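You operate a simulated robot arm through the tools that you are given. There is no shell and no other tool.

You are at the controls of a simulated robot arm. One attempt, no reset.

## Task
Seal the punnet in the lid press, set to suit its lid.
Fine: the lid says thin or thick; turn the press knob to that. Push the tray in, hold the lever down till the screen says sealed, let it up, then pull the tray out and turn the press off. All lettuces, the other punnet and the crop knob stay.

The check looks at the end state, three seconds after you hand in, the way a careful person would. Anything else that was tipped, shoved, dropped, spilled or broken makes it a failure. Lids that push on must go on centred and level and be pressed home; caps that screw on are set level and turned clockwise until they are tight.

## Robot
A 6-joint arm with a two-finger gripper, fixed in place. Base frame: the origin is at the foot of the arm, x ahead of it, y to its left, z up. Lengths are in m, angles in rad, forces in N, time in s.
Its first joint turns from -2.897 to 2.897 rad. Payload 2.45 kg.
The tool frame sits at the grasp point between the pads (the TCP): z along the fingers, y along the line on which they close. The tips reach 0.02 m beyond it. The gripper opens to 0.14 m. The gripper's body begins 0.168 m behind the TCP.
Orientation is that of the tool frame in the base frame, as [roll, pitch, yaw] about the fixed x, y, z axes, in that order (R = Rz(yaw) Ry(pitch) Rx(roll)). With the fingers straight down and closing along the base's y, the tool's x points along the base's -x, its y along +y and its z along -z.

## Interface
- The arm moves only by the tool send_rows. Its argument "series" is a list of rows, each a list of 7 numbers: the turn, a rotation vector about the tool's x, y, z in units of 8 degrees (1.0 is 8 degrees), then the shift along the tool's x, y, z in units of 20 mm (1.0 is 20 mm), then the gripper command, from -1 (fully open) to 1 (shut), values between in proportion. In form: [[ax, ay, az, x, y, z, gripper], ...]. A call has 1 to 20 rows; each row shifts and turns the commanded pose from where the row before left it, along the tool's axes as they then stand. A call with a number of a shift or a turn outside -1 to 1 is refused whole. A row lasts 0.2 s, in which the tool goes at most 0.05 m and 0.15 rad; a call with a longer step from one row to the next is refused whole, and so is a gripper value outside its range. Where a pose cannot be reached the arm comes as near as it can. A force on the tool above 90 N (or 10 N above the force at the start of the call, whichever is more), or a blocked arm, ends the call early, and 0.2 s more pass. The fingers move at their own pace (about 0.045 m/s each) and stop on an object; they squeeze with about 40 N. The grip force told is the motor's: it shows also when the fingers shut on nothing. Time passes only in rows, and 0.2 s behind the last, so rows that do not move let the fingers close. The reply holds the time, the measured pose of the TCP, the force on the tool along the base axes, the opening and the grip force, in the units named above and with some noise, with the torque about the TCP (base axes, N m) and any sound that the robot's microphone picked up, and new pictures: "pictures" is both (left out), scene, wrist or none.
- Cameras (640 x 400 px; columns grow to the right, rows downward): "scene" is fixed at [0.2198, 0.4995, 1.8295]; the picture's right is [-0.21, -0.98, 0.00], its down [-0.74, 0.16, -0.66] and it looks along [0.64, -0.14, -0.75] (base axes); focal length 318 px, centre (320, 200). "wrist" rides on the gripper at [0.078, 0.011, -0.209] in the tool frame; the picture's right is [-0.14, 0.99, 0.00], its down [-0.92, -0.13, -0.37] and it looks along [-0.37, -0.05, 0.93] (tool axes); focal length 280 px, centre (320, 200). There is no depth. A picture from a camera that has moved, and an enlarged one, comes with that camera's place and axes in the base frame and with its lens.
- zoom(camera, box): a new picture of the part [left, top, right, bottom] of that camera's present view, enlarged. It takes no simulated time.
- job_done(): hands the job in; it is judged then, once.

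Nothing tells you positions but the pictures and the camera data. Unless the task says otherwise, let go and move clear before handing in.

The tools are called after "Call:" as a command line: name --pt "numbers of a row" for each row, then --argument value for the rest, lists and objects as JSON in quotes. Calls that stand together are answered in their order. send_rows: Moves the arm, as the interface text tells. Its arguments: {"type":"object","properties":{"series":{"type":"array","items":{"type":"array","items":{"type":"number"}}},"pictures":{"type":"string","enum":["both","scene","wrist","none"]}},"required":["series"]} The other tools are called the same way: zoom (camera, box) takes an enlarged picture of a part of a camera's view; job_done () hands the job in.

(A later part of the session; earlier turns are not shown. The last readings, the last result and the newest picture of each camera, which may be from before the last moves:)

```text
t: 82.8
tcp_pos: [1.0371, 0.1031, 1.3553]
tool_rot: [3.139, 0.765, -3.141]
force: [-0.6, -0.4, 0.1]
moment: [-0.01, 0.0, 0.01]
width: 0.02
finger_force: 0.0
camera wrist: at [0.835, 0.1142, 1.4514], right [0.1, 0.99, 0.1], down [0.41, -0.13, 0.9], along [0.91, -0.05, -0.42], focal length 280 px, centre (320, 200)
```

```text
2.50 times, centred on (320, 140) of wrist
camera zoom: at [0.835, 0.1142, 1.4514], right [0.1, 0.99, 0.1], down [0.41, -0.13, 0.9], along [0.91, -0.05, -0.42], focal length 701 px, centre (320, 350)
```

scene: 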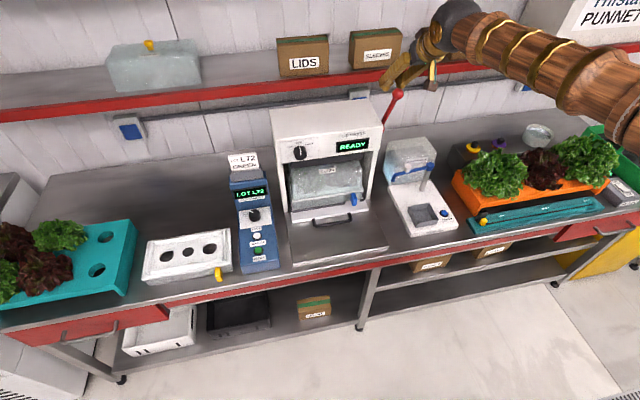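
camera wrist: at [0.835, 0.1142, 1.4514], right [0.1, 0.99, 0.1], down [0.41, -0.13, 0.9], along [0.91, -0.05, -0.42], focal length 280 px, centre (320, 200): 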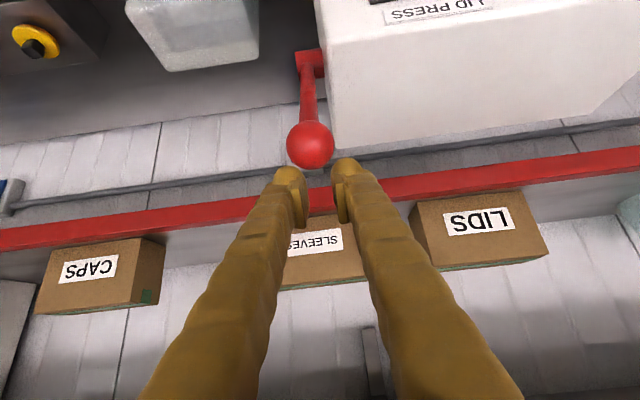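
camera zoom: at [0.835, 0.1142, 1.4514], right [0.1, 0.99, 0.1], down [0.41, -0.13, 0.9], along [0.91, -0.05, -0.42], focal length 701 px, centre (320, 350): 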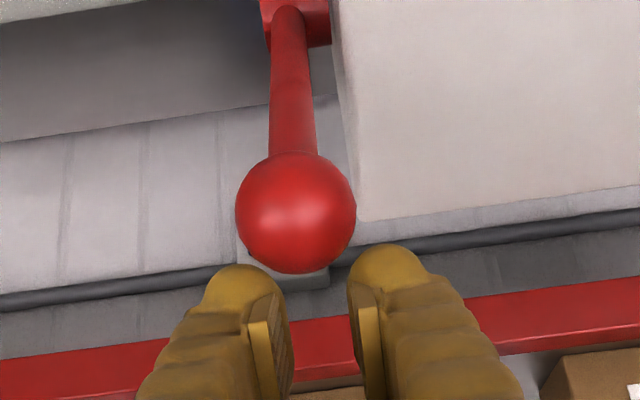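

The fingers cradle the ball from behind. I'll make contact and swing the lever down about its pivot, rotating the tool with it.

Call:
send_rows --pt "0 0 0 0.7 0 0 0.714" --pt "0 -0.625 0 0.82 0 -0.37 0.714" --pt "0 -0.625 0 0.82 0 -0.37 0.714" --pt "0 -0.625 0 0.82 0 -0.37 0.714" --pt "0 0 0 0 0 0 0.714"

Call:
zoom --camera "scene" --box '[330, 60, 470, 160]'

Call:
zoom --camera "wrist" --box '[240, 60, 400, 220]'

```text
t: 84.0
tcp_pos: [0.9766, 0.1038, 1.3227]
tool_rot: [3.139, 1.026, 3.14]
force: [1.7, -1.8, 0.2]
moment: [-0.02, 0.01, 0.04]
width: 0.0209
finger_force: 1.0
camera wrist: at [0.7573, 0.1145, 1.3636], right [0.07, 0.99, 0.12], down [0.16, -0.13, 0.98], along [0.98, -0.05, -0.17], focal length 280 px, centre (320, 200)
```

scene: 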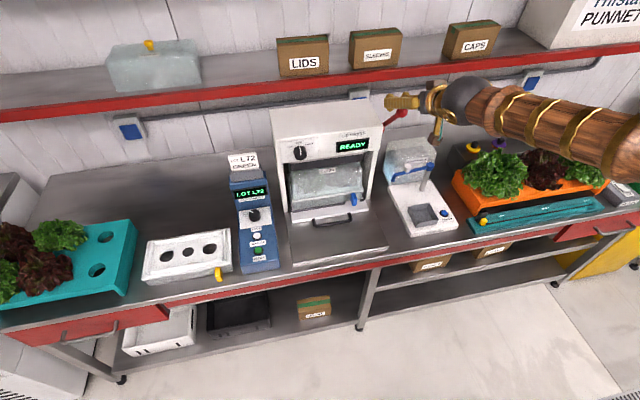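
wrist: 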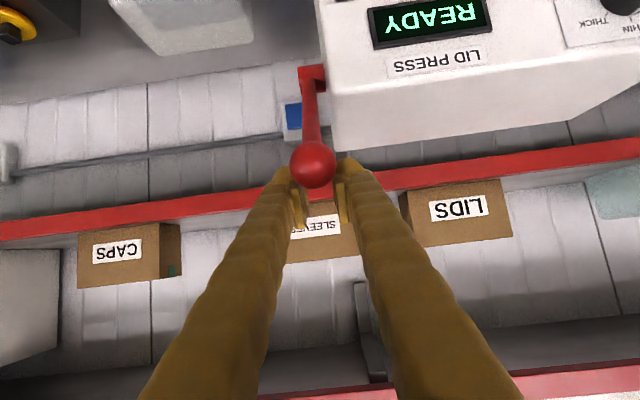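

```text
4.00 times, centred on (400, 110) of scene
camera zoom: at [0.2198, 0.4995, 1.8295], right [-0.21, -0.98, 0.0], down [-0.74, 0.16, -0.66], along [0.64, -0.14, -0.75], focal length 1273 px, centre (0, 560)
```

zoom: 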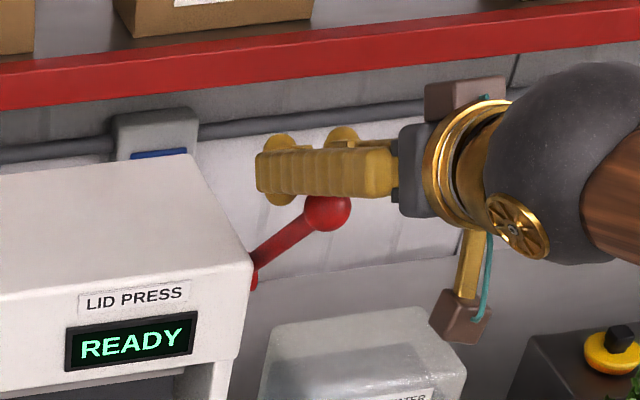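

```text
2.50 times, centred on (320, 140) of wrist
camera zoom: at [0.7573, 0.1145, 1.3636], right [0.07, 0.99, 0.12], down [0.16, -0.13, 0.98], along [0.98, -0.05, -0.17], focal length 701 px, centre (320, 350)
```

zoom: 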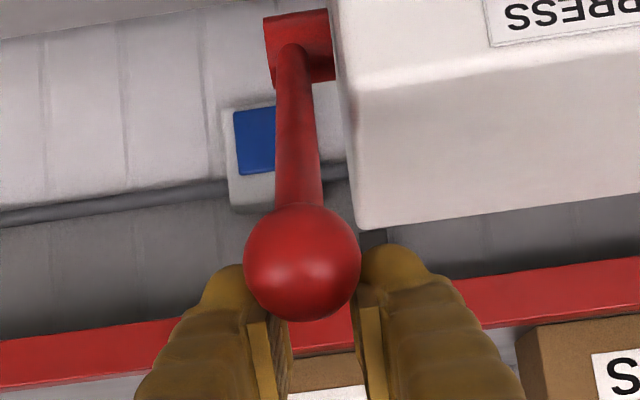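

The lever is following smoothly with almost no force. I'll continue the arc with the tool's tilt held fixed.

Call:
send_rows --pt "0 0 0 0.879 0 -0.236 0.714" --pt "0 0 0 0.896 0 -0.158 0.714" --pt "0 0 0 0.907 0 -0.079 0.714" --pt "0 0 0 0.91 0 0 0.714" --pt "0 0 0 0 0 0 0.714"

Call:
zoom --camera "scene" --box '[330, 60, 470, 160]'

Call:
zoom --camera "wrist" --box '[240, 60, 400, 220]'

```text
t: 85.2
tcp_pos: [0.9312, 0.1042, 1.2664]
tool_rot: [3.139, 1.026, 3.14]
force: [-0.6, -1.8, 2.3]
moment: [-0.04, 0.03, 0.05]
width: 0.0209
finger_force: 0.3
camera wrist: at [0.7118, 0.1139, 1.3074], right [0.07, 0.99, 0.12], down [0.16, -0.13, 0.98], along [0.98, -0.05, -0.17], focal length 280 px, centre (320, 200)
```

scene: 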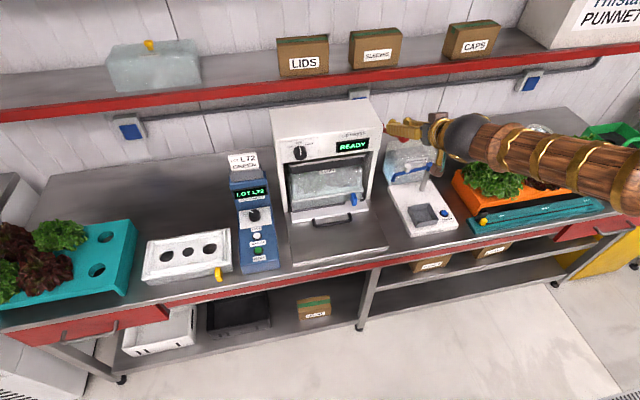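
wrist: 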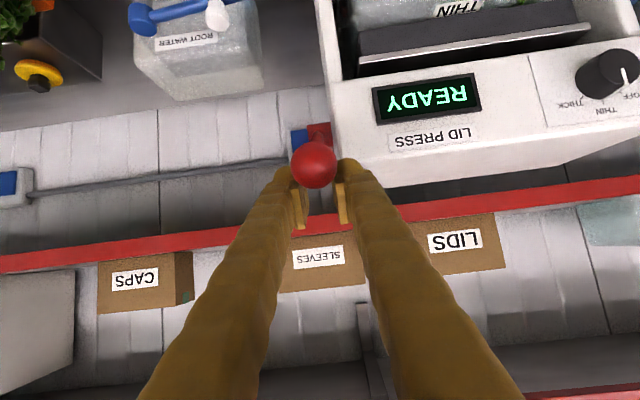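

```text
4.00 times, centred on (400, 110) of scene
camera zoom: at [0.2198, 0.4995, 1.8295], right [-0.21, -0.98, 0.0], down [-0.74, 0.16, -0.66], along [0.64, -0.14, -0.75], focal length 1273 px, centre (0, 560)
```

zoom: 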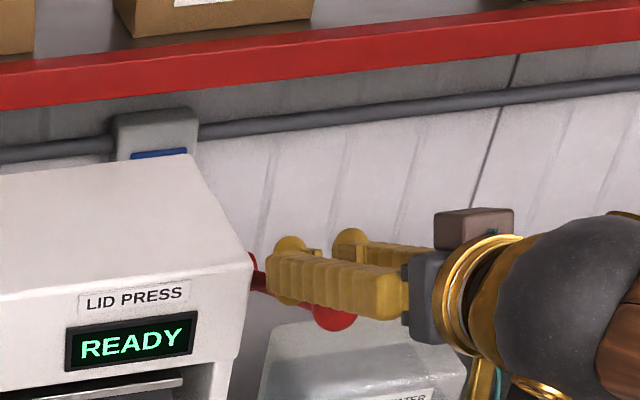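

```text
2.50 times, centred on (320, 140) of wrist
camera zoom: at [0.7118, 0.1139, 1.3074], right [0.07, 0.99, 0.12], down [0.16, -0.13, 0.98], along [0.98, -0.05, -0.17], focal length 701 px, centre (320, 350)
```

zoom: 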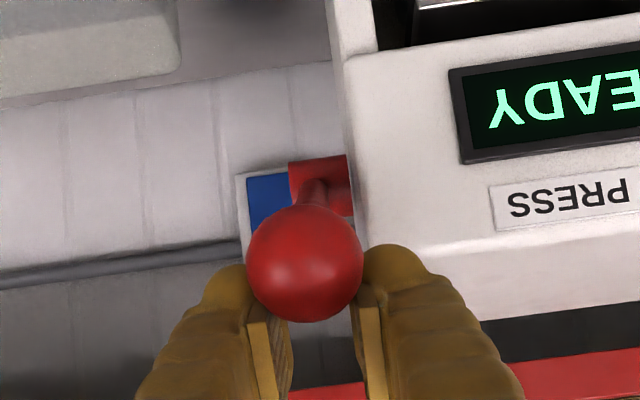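

The platen is descending. I'll continue the arc in smaller batches, watching the force and display.

Call:
send_rows --pt "0 0 0 0.907 0 0.079 0.714" --pt "0 0 0 0.896 0 0.158 0.714" --pt "0 0 0 0 0 0 0.714" --pictures "scene"

Call:
zoom --camera "scene" --box '[270, 100, 450, 220]'

```text
t: 86.0
tcp_pos: [0.9172, 0.1041, 1.2321]
tool_rot: [3.138, 1.026, 3.14]
force: [1.1, -0.8, 0.9]
moment: [-0.03, 0.04, 0.0]
width: 0.0208
finger_force: 0.9
```

scene: 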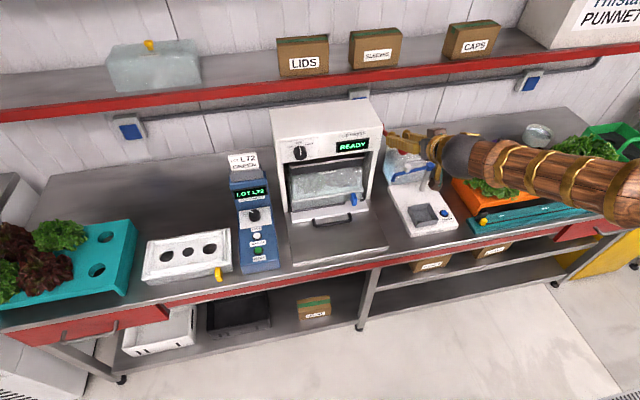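

```text
3.33 times, centred on (360, 160) of scene
camera zoom: at [0.2198, 0.4995, 1.8295], right [-0.21, -0.98, 0.0], down [-0.74, 0.16, -0.66], along [0.64, -0.14, -0.75], focal length 1061 px, centre (187, 333)
```

zoom: 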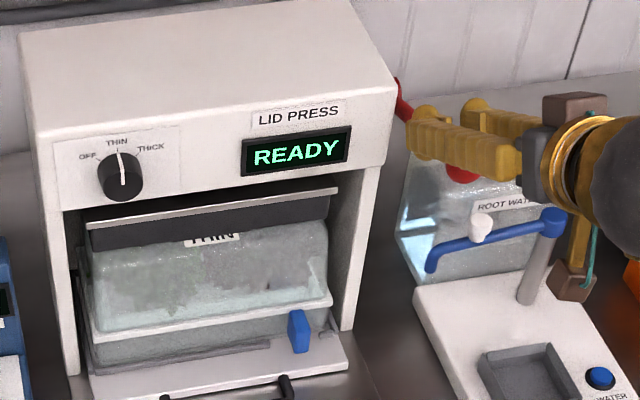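

The platen is nearly on the lid. Continuing in small steps.

Call:
send_rows --pt "0 0 0 0.5 0 0.13 0.714" --pt "0 0 0 0.5 0 0.15 0.714" --pt "0 0 0 0 0 0 0.714" --pictures "wrist"

Call:
zoom --camera "scene" --box '[270, 100, 450, 220]'

```text
t: 86.8
tcp_pos: [0.9111, 0.1048, 1.2135]
tool_rot: [3.139, 1.025, 3.14]
force: [1.8, -2.2, 1.6]
moment: [-0.03, 0.06, 0.04]
width: 0.0212
finger_force: 1.3
camera wrist: at [0.6925, 0.1152, 1.2539], right [0.07, 0.99, 0.12], down [0.16, -0.13, 0.98], along [0.98, -0.05, -0.17], focal length 280 px, centre (320, 200)
```

wrist: 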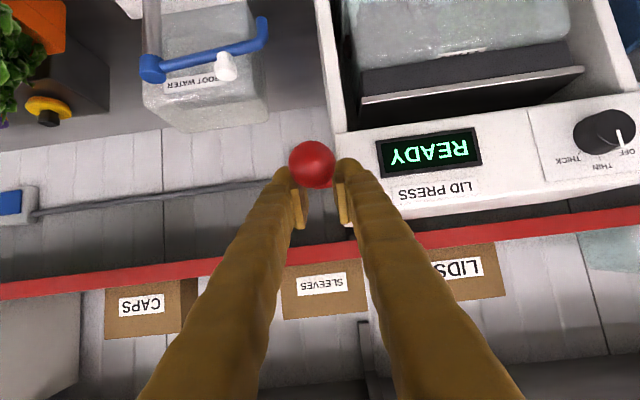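

```text
3.33 times, centred on (360, 160) of scene
camera zoom: at [0.2198, 0.4995, 1.8295], right [-0.21, -0.98, 0.0], down [-0.74, 0.16, -0.66], along [0.64, -0.14, -0.75], focal length 1061 px, centre (187, 333)
```

zoom: 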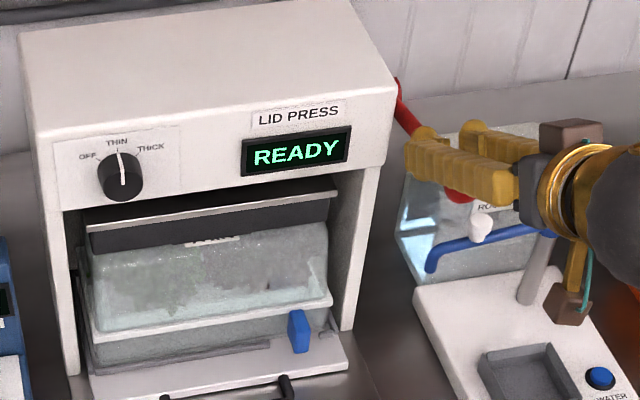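

Still light force, lever at roughly 77°. Continuing down.

Call:
send_rows --pt "0 0 0 0.48 0 0.18 0.714" --pt "0 0 0 0.46 0 0.2 0.714" --pt "0 0 0 0.45 0 0.22 0.714" --pt "0 0 0 0 0 0 0.714" --pictures "wrist"

Call:
zoom --camera "scene" --box '[270, 100, 450, 220]'

```text
t: 87.8
tcp_pos: [0.9061, 0.1035, 1.1833]
tool_rot: [3.137, 1.028, 3.141]
force: [4.0, -18.6, 13.6]
moment: [-0.35, 0.24, 0.52]
width: 0.0306
finger_force: 8.1
camera wrist: at [0.6874, 0.1144, 1.2252], right [0.07, 0.99, 0.12], down [0.16, -0.13, 0.98], along [0.98, -0.05, -0.17], focal length 280 px, centre (320, 200)
```

wrist: 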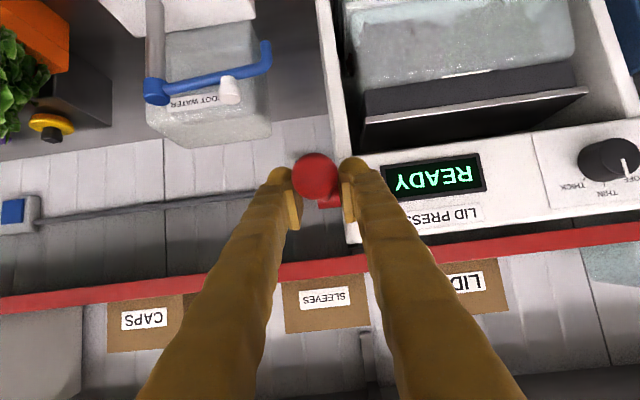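

```text
3.33 times, centred on (360, 160) of scene
camera zoom: at [0.2198, 0.4995, 1.8295], right [-0.21, -0.98, 0.0], down [-0.74, 0.16, -0.66], along [0.64, -0.14, -0.75], focal length 1061 px, centre (187, 333)
```

zoom: 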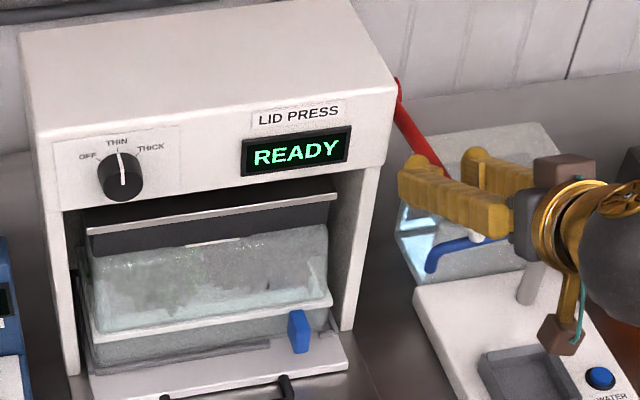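

The ball has begun wedging between the fingers as the load comes on. I'll lift a little, close the fingers completely, and push with them shut.

Call:
send_rows --pt "0 0 0 -0.5 0 -0.2 0.65" --pt "0 0 0 -0.6 0 -0.2 0.65" --pt "0 0 0 -0.6 0 -0.2 0.65" --pt "0 0 0 -0.6 0 -0.1 0.8" --pt "0 0 0 -0.5 0 0 1" --pt "0 0 0 0 0 0 1" --pt "0 0 0 0 0 0 1"

Call:
zoom --camera "scene" --box '[270, 80, 450, 200]'

Call:
zoom --camera "wrist" --box '[240, 80, 400, 240]'

```text
t: 89.4
tcp_pos: [0.9235, 0.1053, 1.2398]
tool_rot: [3.138, 1.026, 3.14]
force: [0.0, 0.2, 1.8]
moment: [-0.01, 0.0, 0.01]
width: 0.0
finger_force: 29.6
camera wrist: at [0.704, 0.1161, 1.28], right [0.07, 0.99, 0.12], down [0.16, -0.13, 0.98], along [0.98, -0.05, -0.17], focal length 280 px, centre (320, 200)
```

scene: 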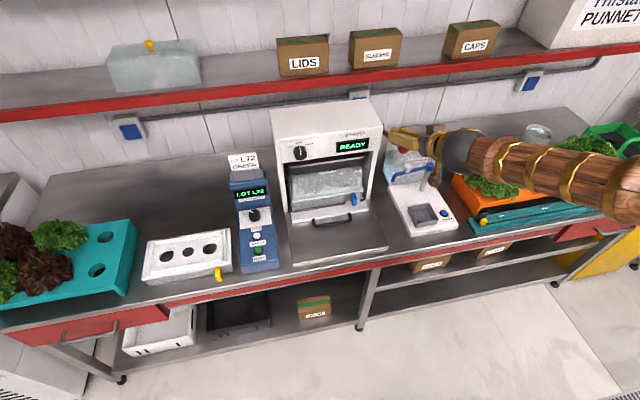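
wrist: 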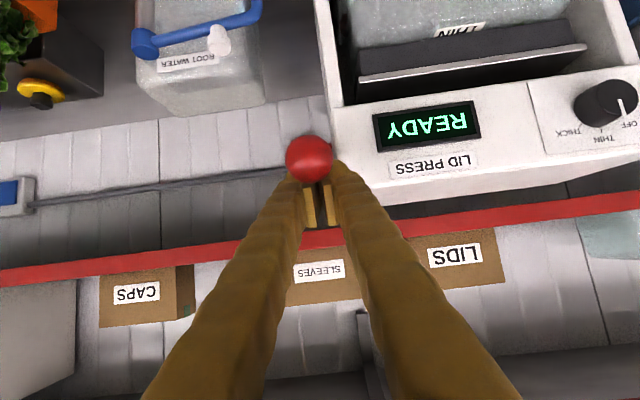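

```text
3.33 times, centred on (360, 140) of scene
camera zoom: at [0.2198, 0.4995, 1.8295], right [-0.21, -0.98, 0.0], down [-0.74, 0.16, -0.66], along [0.64, -0.14, -0.75], focal length 1061 px, centre (187, 400)
```

zoom: 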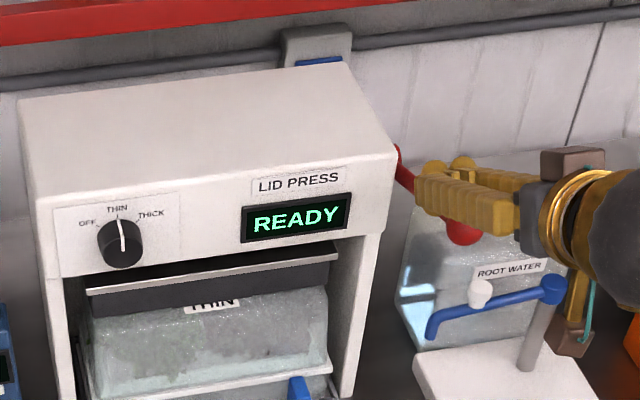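

```text
2.50 times, centred on (320, 160) of wrist
camera zoom: at [0.704, 0.1161, 1.28], right [0.07, 0.99, 0.12], down [0.16, -0.13, 0.98], along [0.98, -0.05, -0.17], focal length 701 px, centre (320, 300)
```

zoom: 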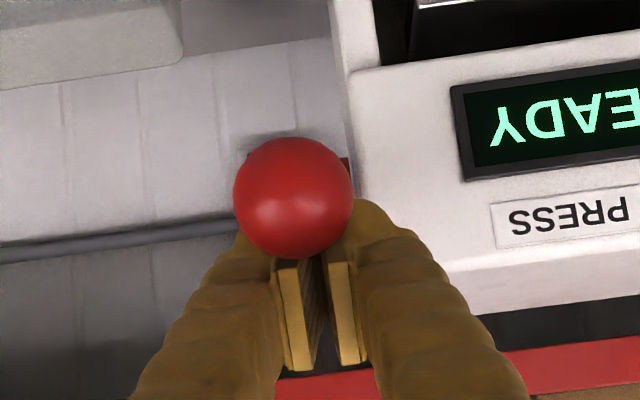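

The ball now rests under the closed fingers. Pushing the lever on down.

Call:
send_rows --pt "0 0 0 0.704 0 0.176 1" --pt "0 0 0 0.69 0 0.224 1" --pt "0 0 0 0.673 0 0.272 1" --pt "0 0 0 0.4 0 0.19 1" --pt "0 0 0 0 0 0 1" --pictures "wrist"

Call:
zoom --camera "scene" --box '[270, 100, 450, 220]'

```text
t: 90.6
tcp_pos: [0.9137, 0.103, 1.1955]
tool_rot: [3.139, 1.035, 3.139]
force: [-6.8, -18.7, 88.3]
moment: [-0.7, -0.52, 0.43]
width: 0.0061
finger_force: 29.7
camera wrist: at [0.6955, 0.1143, 1.2335], right [0.07, 0.99, 0.12], down [0.15, -0.13, 0.98], along [0.99, -0.05, -0.16], focal length 280 px, centre (320, 200)
```

wrist: 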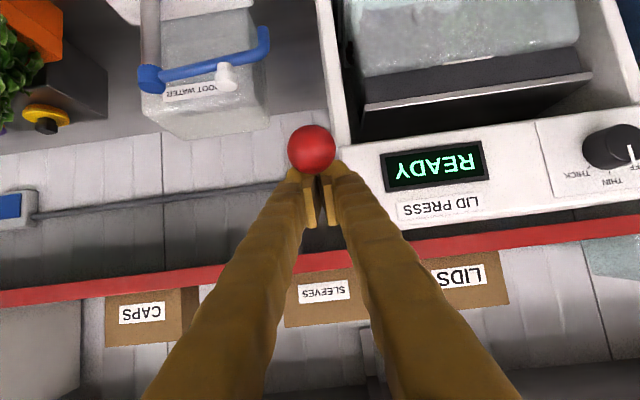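

```text
3.33 times, centred on (360, 160) of scene
camera zoom: at [0.2198, 0.4995, 1.8295], right [-0.21, -0.98, 0.0], down [-0.74, 0.16, -0.66], along [0.64, -0.14, -0.75], focal length 1061 px, centre (187, 333)
```

zoom: 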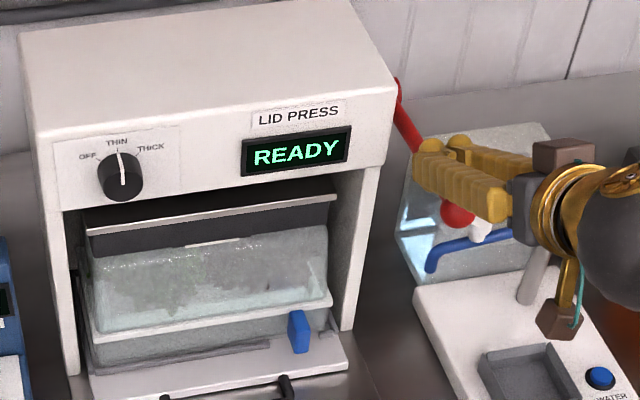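

The lever now meets strong resistance (88 N), so the platen is on the lid. I'll hold here and watch the screen.

Call:
send_rows --pt "0 0 0 0 0 0 1" --pt "0 0 0 0 0 0 1" --pt "0 0 0 0 0 0 1" --pt "0 0 0 0 0 0 1" --pt "0 0 0 0 0 0 1" --pictures "wrist"

Call:
zoom --camera "scene" --box '[270, 100, 450, 220]'

Call:
zoom --camera "wrist" --box '[240, 80, 400, 240]'

```text
t: 91.8
tcp_pos: [0.9155, 0.104, 1.1945]
tool_rot: [3.137, 1.035, 3.137]
force: [-4.1, -35.8, 90.1]
moment: [-1.11, -0.15, -0.01]
width: 0.0062
finger_force: 29.2
camera wrist: at [0.6956, 0.1142, 1.2334], right [0.07, 0.99, 0.12], down [0.15, -0.13, 0.98], along [0.99, -0.05, -0.16], focal length 280 px, centre (320, 200)
```

wrist: 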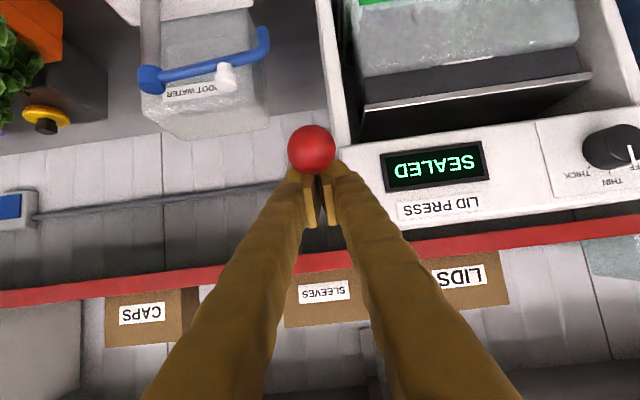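

```text
3.33 times, centred on (360, 160) of scene
camera zoom: at [0.2198, 0.4995, 1.8295], right [-0.21, -0.98, 0.0], down [-0.74, 0.16, -0.66], along [0.64, -0.14, -0.75], focal length 1061 px, centre (187, 333)
```

zoom: 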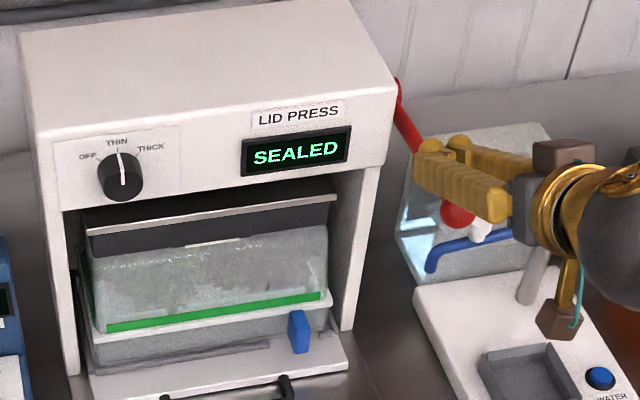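

```text
2.50 times, centred on (320, 160) of wrist
camera zoom: at [0.6956, 0.1142, 1.2334], right [0.07, 0.99, 0.12], down [0.15, -0.13, 0.98], along [0.99, -0.05, -0.16], focal length 701 px, centre (320, 300)
```

zoom: 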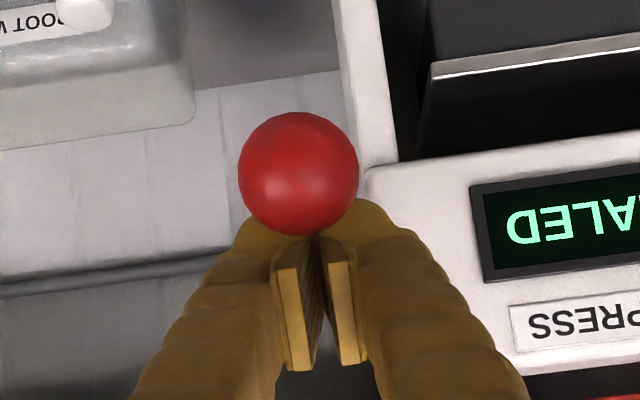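

The screen says SEALED and a green seal line shows. I'll let the lever up along the reverse arc.

Call:
send_rows --pt "0 0 0 -0.673 0 -0.272 1" --pt "0 0 0 -0.69 0 -0.224 1" --pt "0 0 0 -0.704 0 -0.176 1" --pt "0 0 0 -0.896 0 -0.158 1" --pt "0 0 0 -0.907 0 -0.079 1" --pt "0 0 0 -0.91 0 0 1" --pt "0 0 0 -0.907 0 0.079 1" --pt "0 0 0 -0.896 0 0.158 1" --pt "0 0 0 -0.879 0 0.236 1" --pt "0 0 0 0 0 0 1"

Call:
zoom --camera "scene" --box '[270, 70, 450, 190]'

```text
t: 94.0
tcp_pos: [0.982, 0.1048, 1.3189]
tool_rot: [3.138, 1.026, 3.139]
force: [1.0, 0.6, 0.4]
moment: [0.03, 0.0, 0.04]
width: 0.0001
finger_force: 29.4
camera wrist: at [0.7632, 0.1156, 1.36], right [0.07, 0.99, 0.12], down [0.16, -0.13, 0.98], along [0.98, -0.05, -0.17], focal length 280 px, centre (320, 200)
```

scene: 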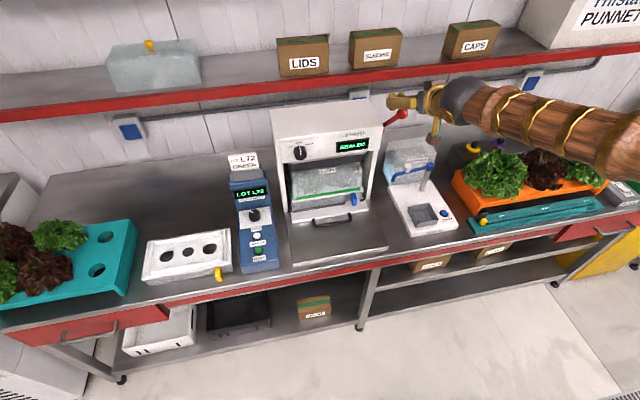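
wrist: 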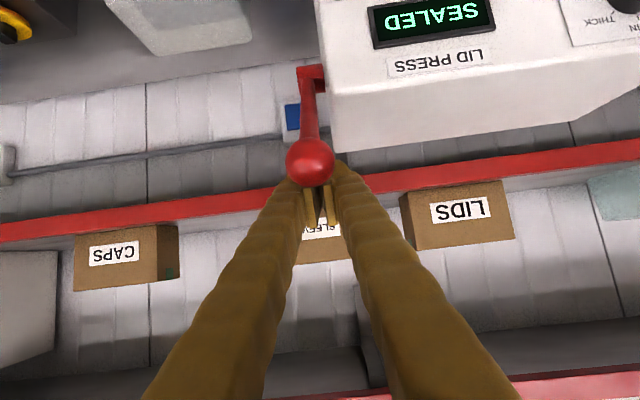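

```text
3.33 times, centred on (360, 130) of scene
camera zoom: at [0.2198, 0.4995, 1.8295], right [-0.21, -0.98, 0.0], down [-0.74, 0.16, -0.66], along [0.64, -0.14, -0.75], focal length 1061 px, centre (187, 433)
```

zoom: 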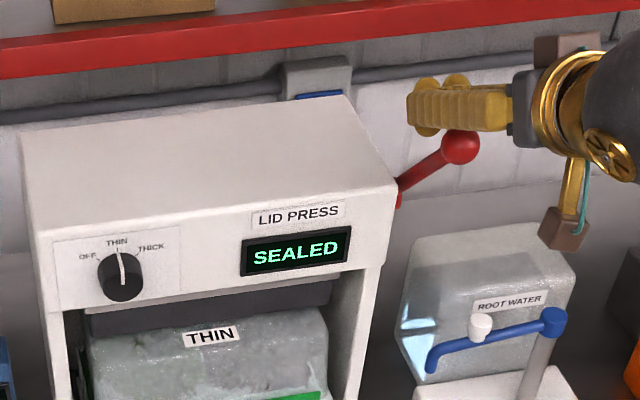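

The lever follows back up. I'll finish the arc and lift clear above it.

Call:
send_rows --pt "0 0 0 -0.855 0 0.311 1" --pt "0 0 0 -0.825 0 0.385 1" --pt "0 0 0 -0.788 0 0.455 1" --pt "0 0 0 -0.9 0 0 1" --pt "0 0 0 -0.9 0 0 1" --pt "0 0 0 -1 0 -0.3 1" --pt "0 0 0 -1 0 -0.6 1" --pt "0 0 0 0 0 0 1"

Call:
zoom --camera "scene" --box '[270, 70, 450, 190]'

```text
t: 95.8
tcp_pos: [1.0529, 0.105, 1.4239]
tool_rot: [3.137, 1.026, 3.139]
force: [-1.3, -0.4, 0.0]
moment: [0.02, -0.01, -0.04]
width: 0.0
finger_force: 29.2
camera wrist: at [0.8333, 0.1152, 1.4647], right [0.07, 0.99, 0.12], down [0.16, -0.13, 0.98], along [0.98, -0.05, -0.17], focal length 280 px, centre (320, 200)
```

scene: 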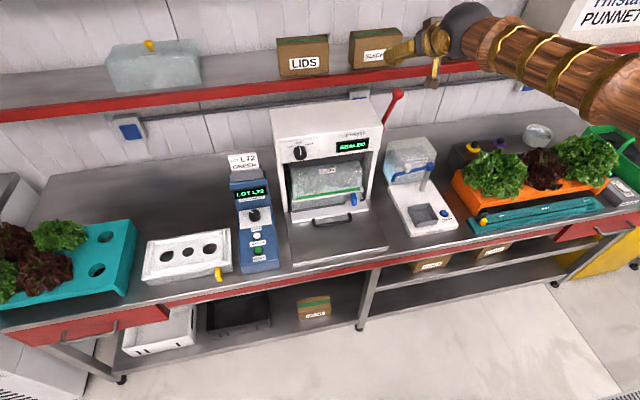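
wrist: 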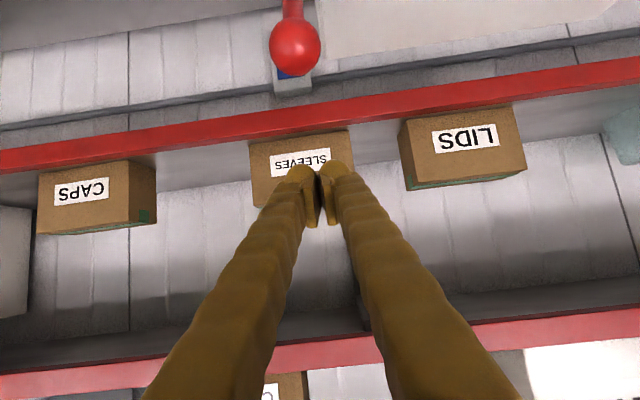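

```text
3.33 times, centred on (360, 130) of scene
camera zoom: at [0.2198, 0.4995, 1.8295], right [-0.21, -0.98, 0.0], down [-0.74, 0.16, -0.66], along [0.64, -0.14, -0.75], focal length 1061 px, centre (187, 433)
```

zoom: 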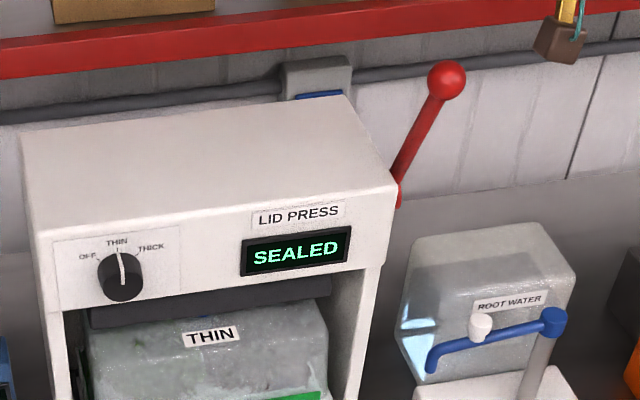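

The lever is fully up and SEALED shows. Next I'll withdraw and set the tool straight down for the tray handle.

Call:
send_rows --pt "0 0 0 0.567 0 -0.943 0.72" --pt "0 0 0 0.567 0 -0.943 0.72" --pt "0 0 0 0.567 0 -0.943 0.72" --pt "0 0 0 0.567 0 -0.943 0.72" --pt "0 0 0 0.567 0 -0.943 0.72" --pt "0 0 0 0.567 0 -0.943 0.72" --pt "0 0 0 0.567 0 -0.943 0.72" --pt "0 0 0 0.567 0 -0.943 0.72" --pt "0 0 0 0.567 0 -0.943 0.72" --pt "0 0 0 0.567 0 -0.943 0.72" --pt "0 0 0 0.567 0 -0.943 0.72" --pt "0 0 0 0.567 0 -0.943 0.72" --pt "0 0 0 0.567 0 -0.943 0.72" --pt "0 0 0 0.567 0 -0.943 0.72" --pt "0 0 0 0.567 0 -0.943 0.72" --pt "0 0 0 0.567 0 -0.943 0.72" --pictures "none"

Call:
send_rows --pt "0 1 0 0 1 0 0.72" --pt "0 1 0 0 1 0 0.72" --pt "0 1 0 0 1 0 0.72" --pt "0 1 0 0 1 0 0.72" --pt "0 1 0 0 1 0 0.72" --pt "0 1 0 0 1 0 0.72" --pt "0 1 0 0 1 0 0.72" --pt "0 0.35 0 0 1 0 0.72" --pt "0 0 0 0 1 0 0.72" --pt "0 0 0 0 0.8 0 0.72" --pt "0 0 0 0 0 0 0.72"

```text
t: 99.2
tcp_pos: [0.6982, 0.1048, 1.4265]
tool_rot: [3.139, 1.026, 3.141]
force: [-0.7, 0.2, 0.0]
moment: [0.03, 0.01, 0.02]
width: 0.0195
finger_force: 0.1
```

```text
t: 101.6
tcp_pos: [0.6994, 0.301, 1.4267]
tool_rot: [3.14, 0.001, -3.141]
force: [-0.5, -0.4, -0.2]
moment: [0.01, -0.02, -0.03]
width: 0.0195
finger_force: 0.0
camera wrist: at [0.6211, 0.3112, 1.6347], right [0.14, 0.99, 0.0], down [0.92, -0.13, 0.37], along [0.37, -0.05, -0.93], focal length 280 px, centre (320, 200)
```

scene: 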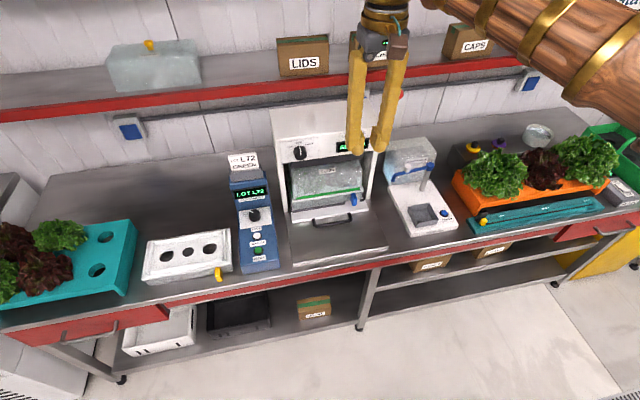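
wrist: 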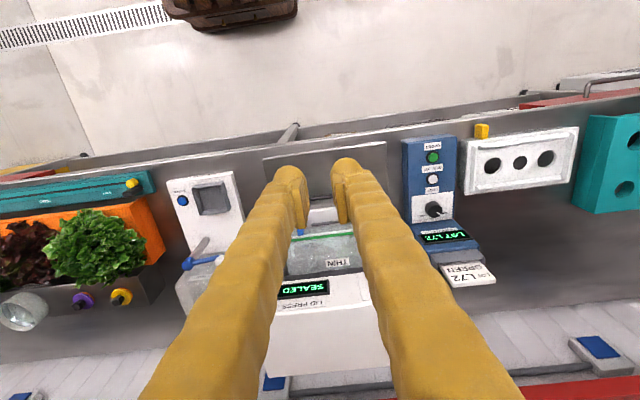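

Now yaw the fingers across the bar and descend in front of the press.

Call:
send_rows --pt "0 0 -1 0 0 1 0.72" --pt "0 0 -1 0 0 1 0.72" --pt "0 0 -1 0 0 1 0.72" --pt "0 0 -1 0 0 1 0.72" --pt "0 0 -1 0 0 1 0.72" --pt "0 0 -1 0 0 1 0.72" --pt "0 0 -1 0 0 1 0.72" --pt "0 0 -1 0 0 1 0.72" --pt "0 0 -1 0 0 1 0.72" --pt "0 0 -1 0 0 1 0.72" --pt "0 0 -1 0 0 1 0.72" --pt "0 0 -0.25 0 0 1 0.72" --pt "0 0 0 0 0 1 0.72" --pt "0 0 0 0 0 1 0.72" --pt "0 0 0 0 0 1 0.72" --pt "0 0 0 0 0 1 0.72" --pt "0 0 0 0 0 1 0.72" --pt "0 0 0 0 0 1 0.72" --pt "0 0 0 0 0 0 0.72"

```text
t: 105.6
tcp_pos: [0.7006, 0.3007, 1.0654]
tool_rot: [3.141, 0.003, -1.57]
force: [-0.2, 0.6, 0.5]
moment: [0.01, 0.0, -0.02]
width: 0.0197
finger_force: 0.0
camera wrist: at [0.689, 0.2222, 1.2734], right [-0.99, 0.14, 0.0], down [0.13, 0.92, 0.37], along [0.05, 0.37, -0.93], focal length 280 px, centre (320, 200)
```

scene: 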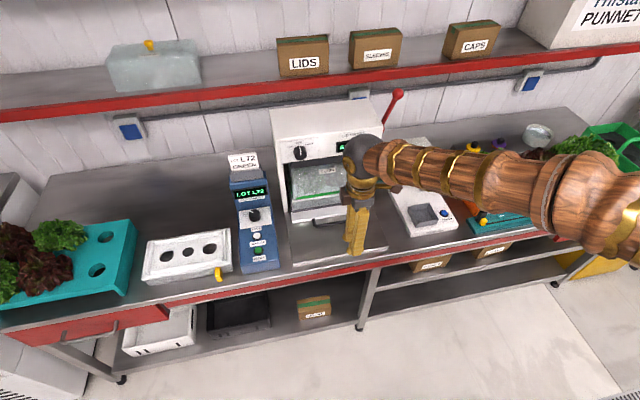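
wrist: 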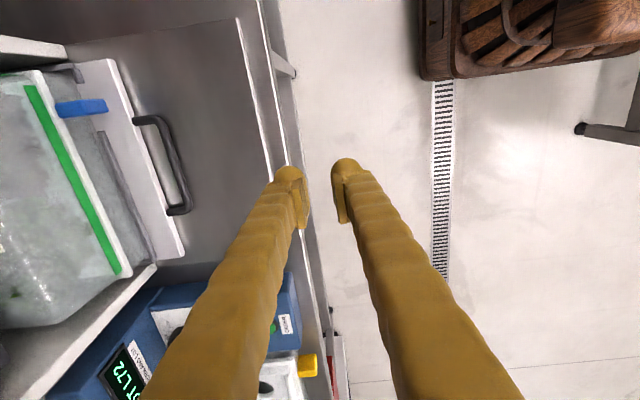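

Descending to just above bar height and moving forward over the handle.

Call:
send_rows --pt "0 0 0 0 0 1 0.72" --pt "0 0 0 0 0 1 0.72" --pt "0 0 0 0 0 1 0.72" --pt "0 0 0 0 0 1 0.72" --pt "0 0 0 0 0 1 0.72" --pt "0 0 0 0 0 1 0.72" --pt "0 0 0 0 0 0.7 0.72" --pt "0 0 0 -0.1 -1 0 0.72" --pt "0 0 0 0 -1 0 0.72" --pt "0 0 0 0 -1 0 0.72" --pt "0 0 0 0 -1 0 0.72" --pt "0 0 0 0 -1 0 0.72" --pt "0 0 0 0 -1 0 0.72" --pt "0 0 0 0 -1 0 0.72" --pt "0 0 0 0 -1 0 0.72" --pt "0 0 0 0 -1 0 0.72" --pt "0 0 0 0 -1 0 0.72" --pt "0 0 0 0 -0.6 0 0.72" --pt "0 0 0 0 0 0 0.72"

Call:
zoom --camera "wrist" --box '[240, 80, 400, 260]'

Call:
zoom --camera "scene" --box '[270, 120, 400, 260]'

```text
t: 109.6
tcp_pos: [0.9119, 0.3031, 0.9332]
tool_rot: [-3.14, 0.003, -1.569]
force: [-0.8, -0.1, 0.0]
moment: [0.0, 0.01, 0.01]
width: 0.0196
finger_force: 0.0
camera wrist: at [0.9013, 0.2245, 1.1412], right [-0.99, 0.14, 0.0], down [0.13, 0.92, 0.37], along [0.05, 0.37, -0.93], focal length 280 px, centre (320, 200)
```

scene: 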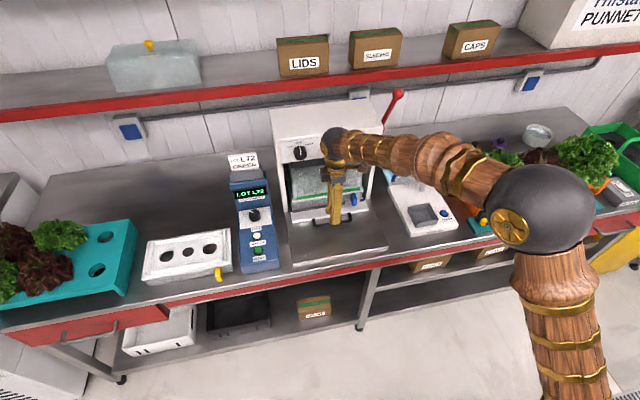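
wrist: 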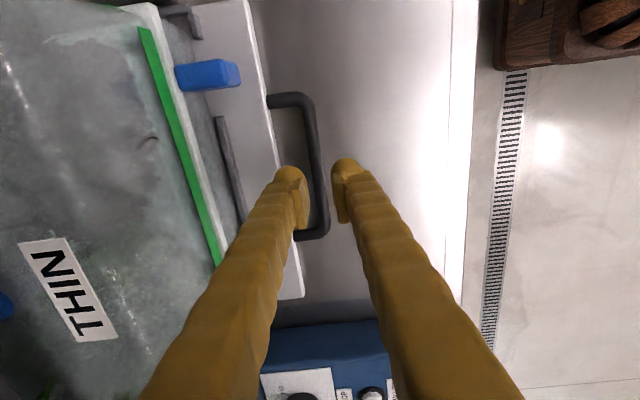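

```text
2.22 times, centred on (320, 170) of wrist
camera zoom: at [0.9013, 0.2245, 1.1412], right [-0.99, 0.14, 0.0], down [0.13, 0.92, 0.37], along [0.05, 0.37, -0.93], focal length 623 px, centre (320, 267)
```

zoom: 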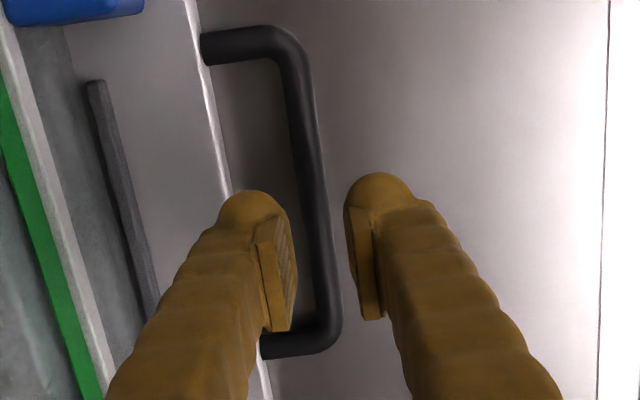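

```text
2.86 times, centred on (335, 190) of scene
camera zoom: at [0.2198, 0.4995, 1.8295], right [-0.21, -0.98, 0.0], down [-0.74, 0.16, -0.66], along [0.64, -0.14, -0.75], focal length 909 px, centre (277, 229)
```

zoom: 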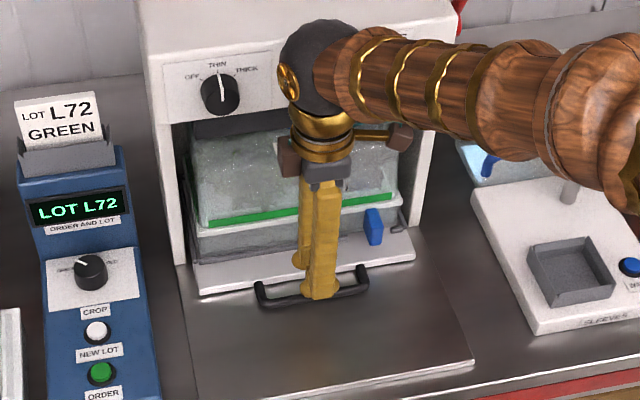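

The bar is centred between the fingers. Descending gently to grip height.

Call:
send_rows --pt "0 0 0 0 -0.07 0.8 0.72" --pt "0 0 0 0 0 0.7 0.72" --pt "0 0 0 0 0 0.4 0.72" --pt "0 0 0 0 0 0.2 0.72" --pt "0 0 0 0 0 0.2 0.72" --pt "0 0 0 0 0 0.1 0.72" --pt "0 0 0 0 0 0 0.72" --pictures "wrist"

Call:
zoom --camera "wrist" --box '[240, 80, 400, 260]'

```text
t: 111.2
tcp_pos: [0.9129, 0.3034, 0.8839]
tool_rot: [-3.141, 0.002, -1.57]
force: [0.1, -0.4, 1.2]
moment: [0.02, -0.02, 0.02]
width: 0.0198
finger_force: 0.1
camera wrist: at [0.9019, 0.2247, 1.0927], right [-0.99, 0.14, 0.0], down [0.13, 0.92, 0.37], along [0.05, 0.37, -0.93], focal length 280 px, centre (320, 200)
```

wrist: 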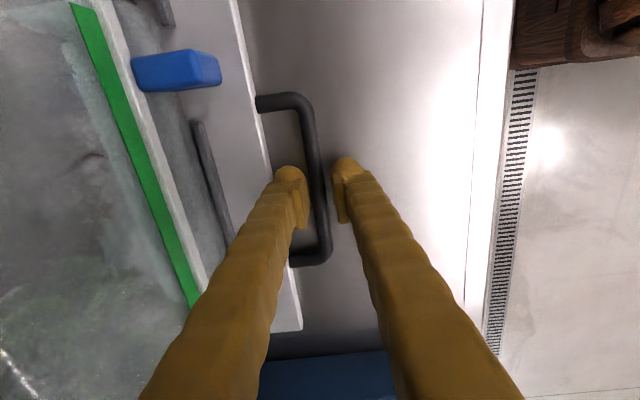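

```text
2.22 times, centred on (320, 170) of wrist
camera zoom: at [0.9019, 0.2247, 1.0927], right [-0.99, 0.14, 0.0], down [0.13, 0.92, 0.37], along [0.05, 0.37, -0.93], focal length 623 px, centre (320, 267)
```

zoom: 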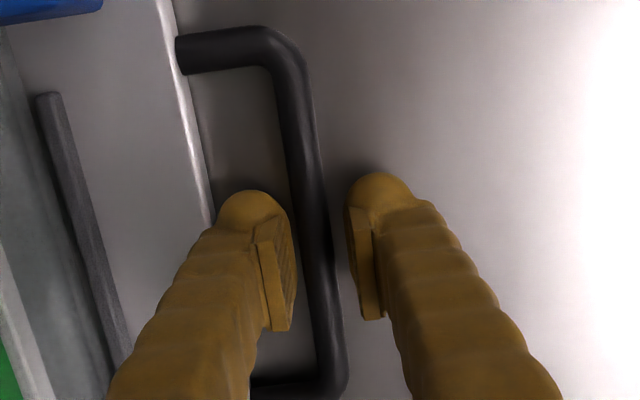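

No contact, well centred. Closing on the bar and starting to pull out.

Call:
send_rows --pt "0 0 0 0 0 0 0.8" --pt "0 0 0 0 0 0 0.9" --pt "0 0 0 0 0 0 1" --pt "0 0 0 0 0 0 1" --pt "0 0 0 0 0.3 0 1" --pt "0 0 0 0 0.4 0 1" --pt "0 0 0 0 0.4 0 1" --pt "0 0 0 0 0 0 1" --pictures "wrist"

Call:
zoom --camera "scene" --box '[270, 120, 400, 260]'

```text
t: 113.0
tcp_pos: [0.891, 0.3024, 0.8837]
tool_rot: [-3.141, 0.001, -1.568]
force: [-1.2, 1.8, -2.5]
moment: [0.09, 0.0, 0.84]
width: 0.0111
finger_force: 38.1
camera wrist: at [0.88, 0.2248, 1.0927], right [-0.99, 0.14, 0.0], down [0.13, 0.92, 0.37], along [0.05, 0.37, -0.93], focal length 280 px, centre (320, 200)
```

wrist: 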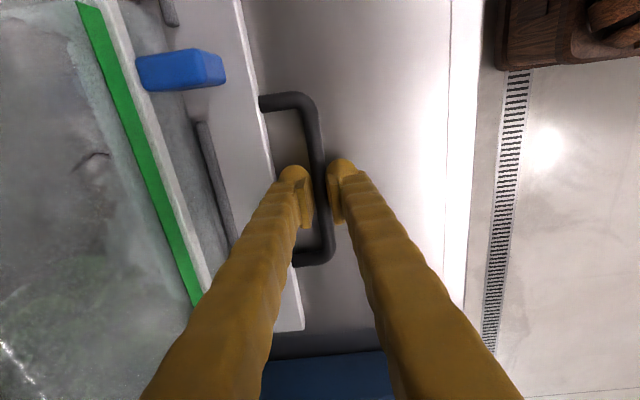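

```text
2.86 times, centred on (335, 190) of scene
camera zoom: at [0.2198, 0.4995, 1.8295], right [-0.21, -0.98, 0.0], down [-0.74, 0.16, -0.66], along [0.64, -0.14, -0.75], focal length 909 px, centre (277, 229)
```

zoom: 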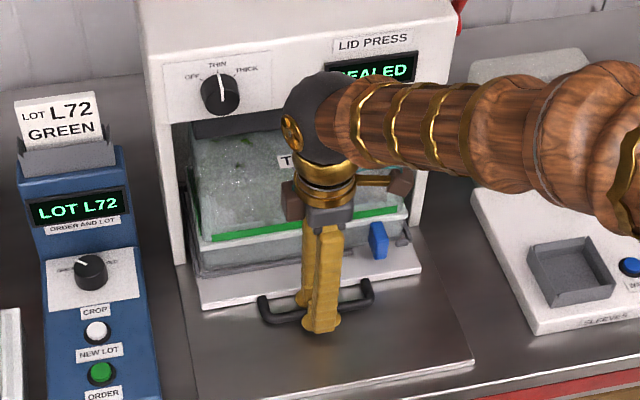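

The tray follows. Pulling it further out.

Call:
send_rows --pt "0 0 0 0 0.5 0 1" --pt "0 0 0 0 0.5 0 1" --pt "0 0 0 0 0.5 0 1" --pt "0 0 0 0 0.5 0 1" --pt "0 0 0 0 0.5 0 1" --pt "0 0 0 0 0.5 0 1" --pt "0 0 0 0 0.5 0 1" --pt "0 0 0 0 0 0 1" --pictures "scene"

Call:
zoom --camera "scene" --box '[270, 120, 400, 260]'

```text
t: 114.8
tcp_pos: [0.8219, 0.3031, 0.8841]
tool_rot: [-3.141, 0.001, -1.569]
force: [-1.6, -4.9, 21.5]
moment: [-0.14, -0.02, 0.86]
width: 0.011
finger_force: 37.3
```

scene: 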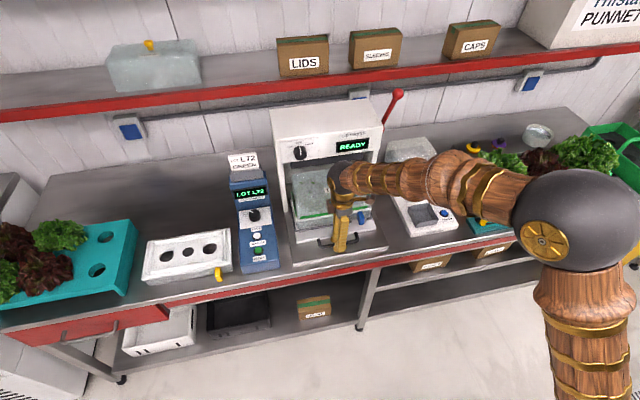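

```text
2.86 times, centred on (335, 190) of scene
camera zoom: at [0.2198, 0.4995, 1.8295], right [-0.21, -0.98, 0.0], down [-0.74, 0.16, -0.66], along [0.64, -0.14, -0.75], focal length 909 px, centre (277, 229)
```

zoom: 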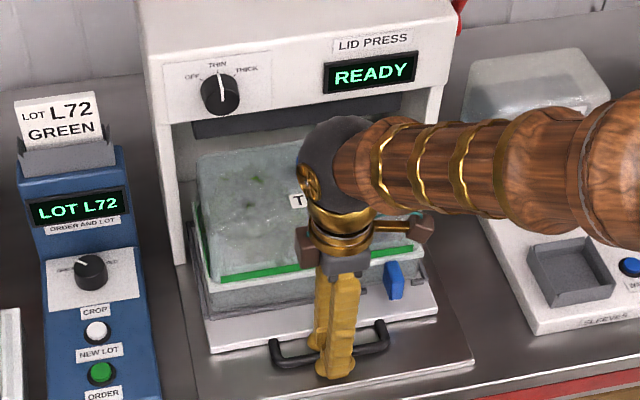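

Nice — green seal all along the rim, display back to READY. Pulling the rest of the way out.

Call:
send_rows --pt "0 0 0 0 0.5 -0.05 1" --pt "0 0 0 0 0.5 0 1" --pt "0 0 0 0 0.5 0 1" --pt "0 0 0 0 0.5 0 1" --pt "0 0 0 0 0.5 0 1" --pt "0 0 0 0 0.5 0 1" --pt "0 0 0 0 0.5 0 1" --pt "0 0 0 0 0.5 0 1" --pt "0 0 0 0 0.5 0 1" --pt "0 0 0 0 0 0 1" --pictures "wrist"

Call:
send_rows --pt "0 0 0 0 0.3 0 1" --pt "0 0 0 0 0.3 0 1" --pt "0 0 0 0 0.15 0 1" --pt "0 0 0 0 0 0 1" --pictures "wrist"

Call:
zoom --camera "scene" --box '[270, 150, 400, 290]'

```text
t: 117.0
tcp_pos: [0.7317, 0.3039, 0.8862]
tool_rot: [-3.139, 0.001, -1.57]
force: [2.3, 21.3, 14.0]
moment: [0.53, -0.02, 0.82]
width: 0.0105
finger_force: 37.8
camera wrist: at [0.7204, 0.2249, 1.0938], right [-0.99, 0.14, 0.0], down [0.13, 0.92, 0.37], along [0.05, 0.37, -0.93], focal length 280 px, centre (320, 200)
```

wrist: 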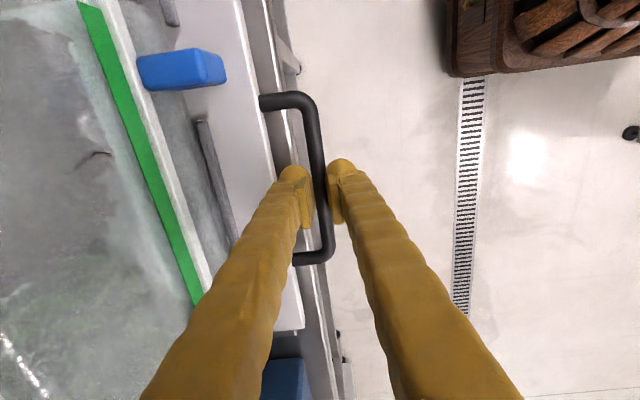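

```text
t: 118.0
tcp_pos: [0.7168, 0.3034, 0.8853]
tool_rot: [3.141, 0.002, -1.57]
force: [-2.6, 17.5, 23.1]
moment: [0.17, 0.04, 0.85]
width: 0.0106
finger_force: 37.1
camera wrist: at [0.7058, 0.2247, 1.094], right [-0.99, 0.14, 0.0], down [0.13, 0.92, 0.37], along [0.05, 0.37, -0.93], focal length 280 px, centre (320, 200)
```

wrist: 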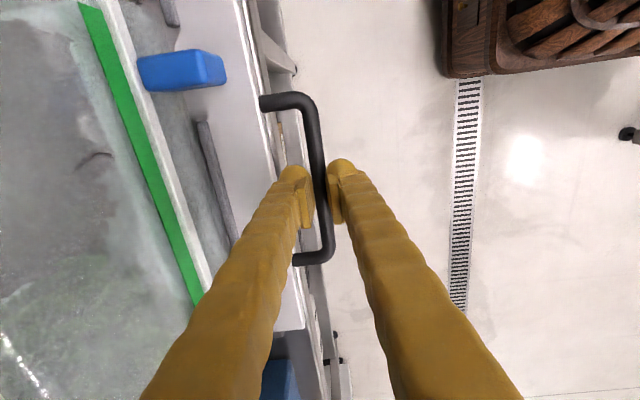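

```text
2.86 times, centred on (335, 220) of scene
camera zoom: at [0.2198, 0.4995, 1.8295], right [-0.21, -0.98, 0.0], down [-0.74, 0.16, -0.66], along [0.64, -0.14, -0.75], focal length 909 px, centre (277, 143)
```

zoom: 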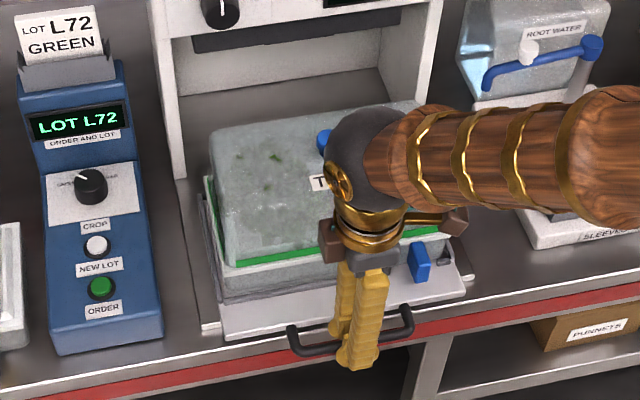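

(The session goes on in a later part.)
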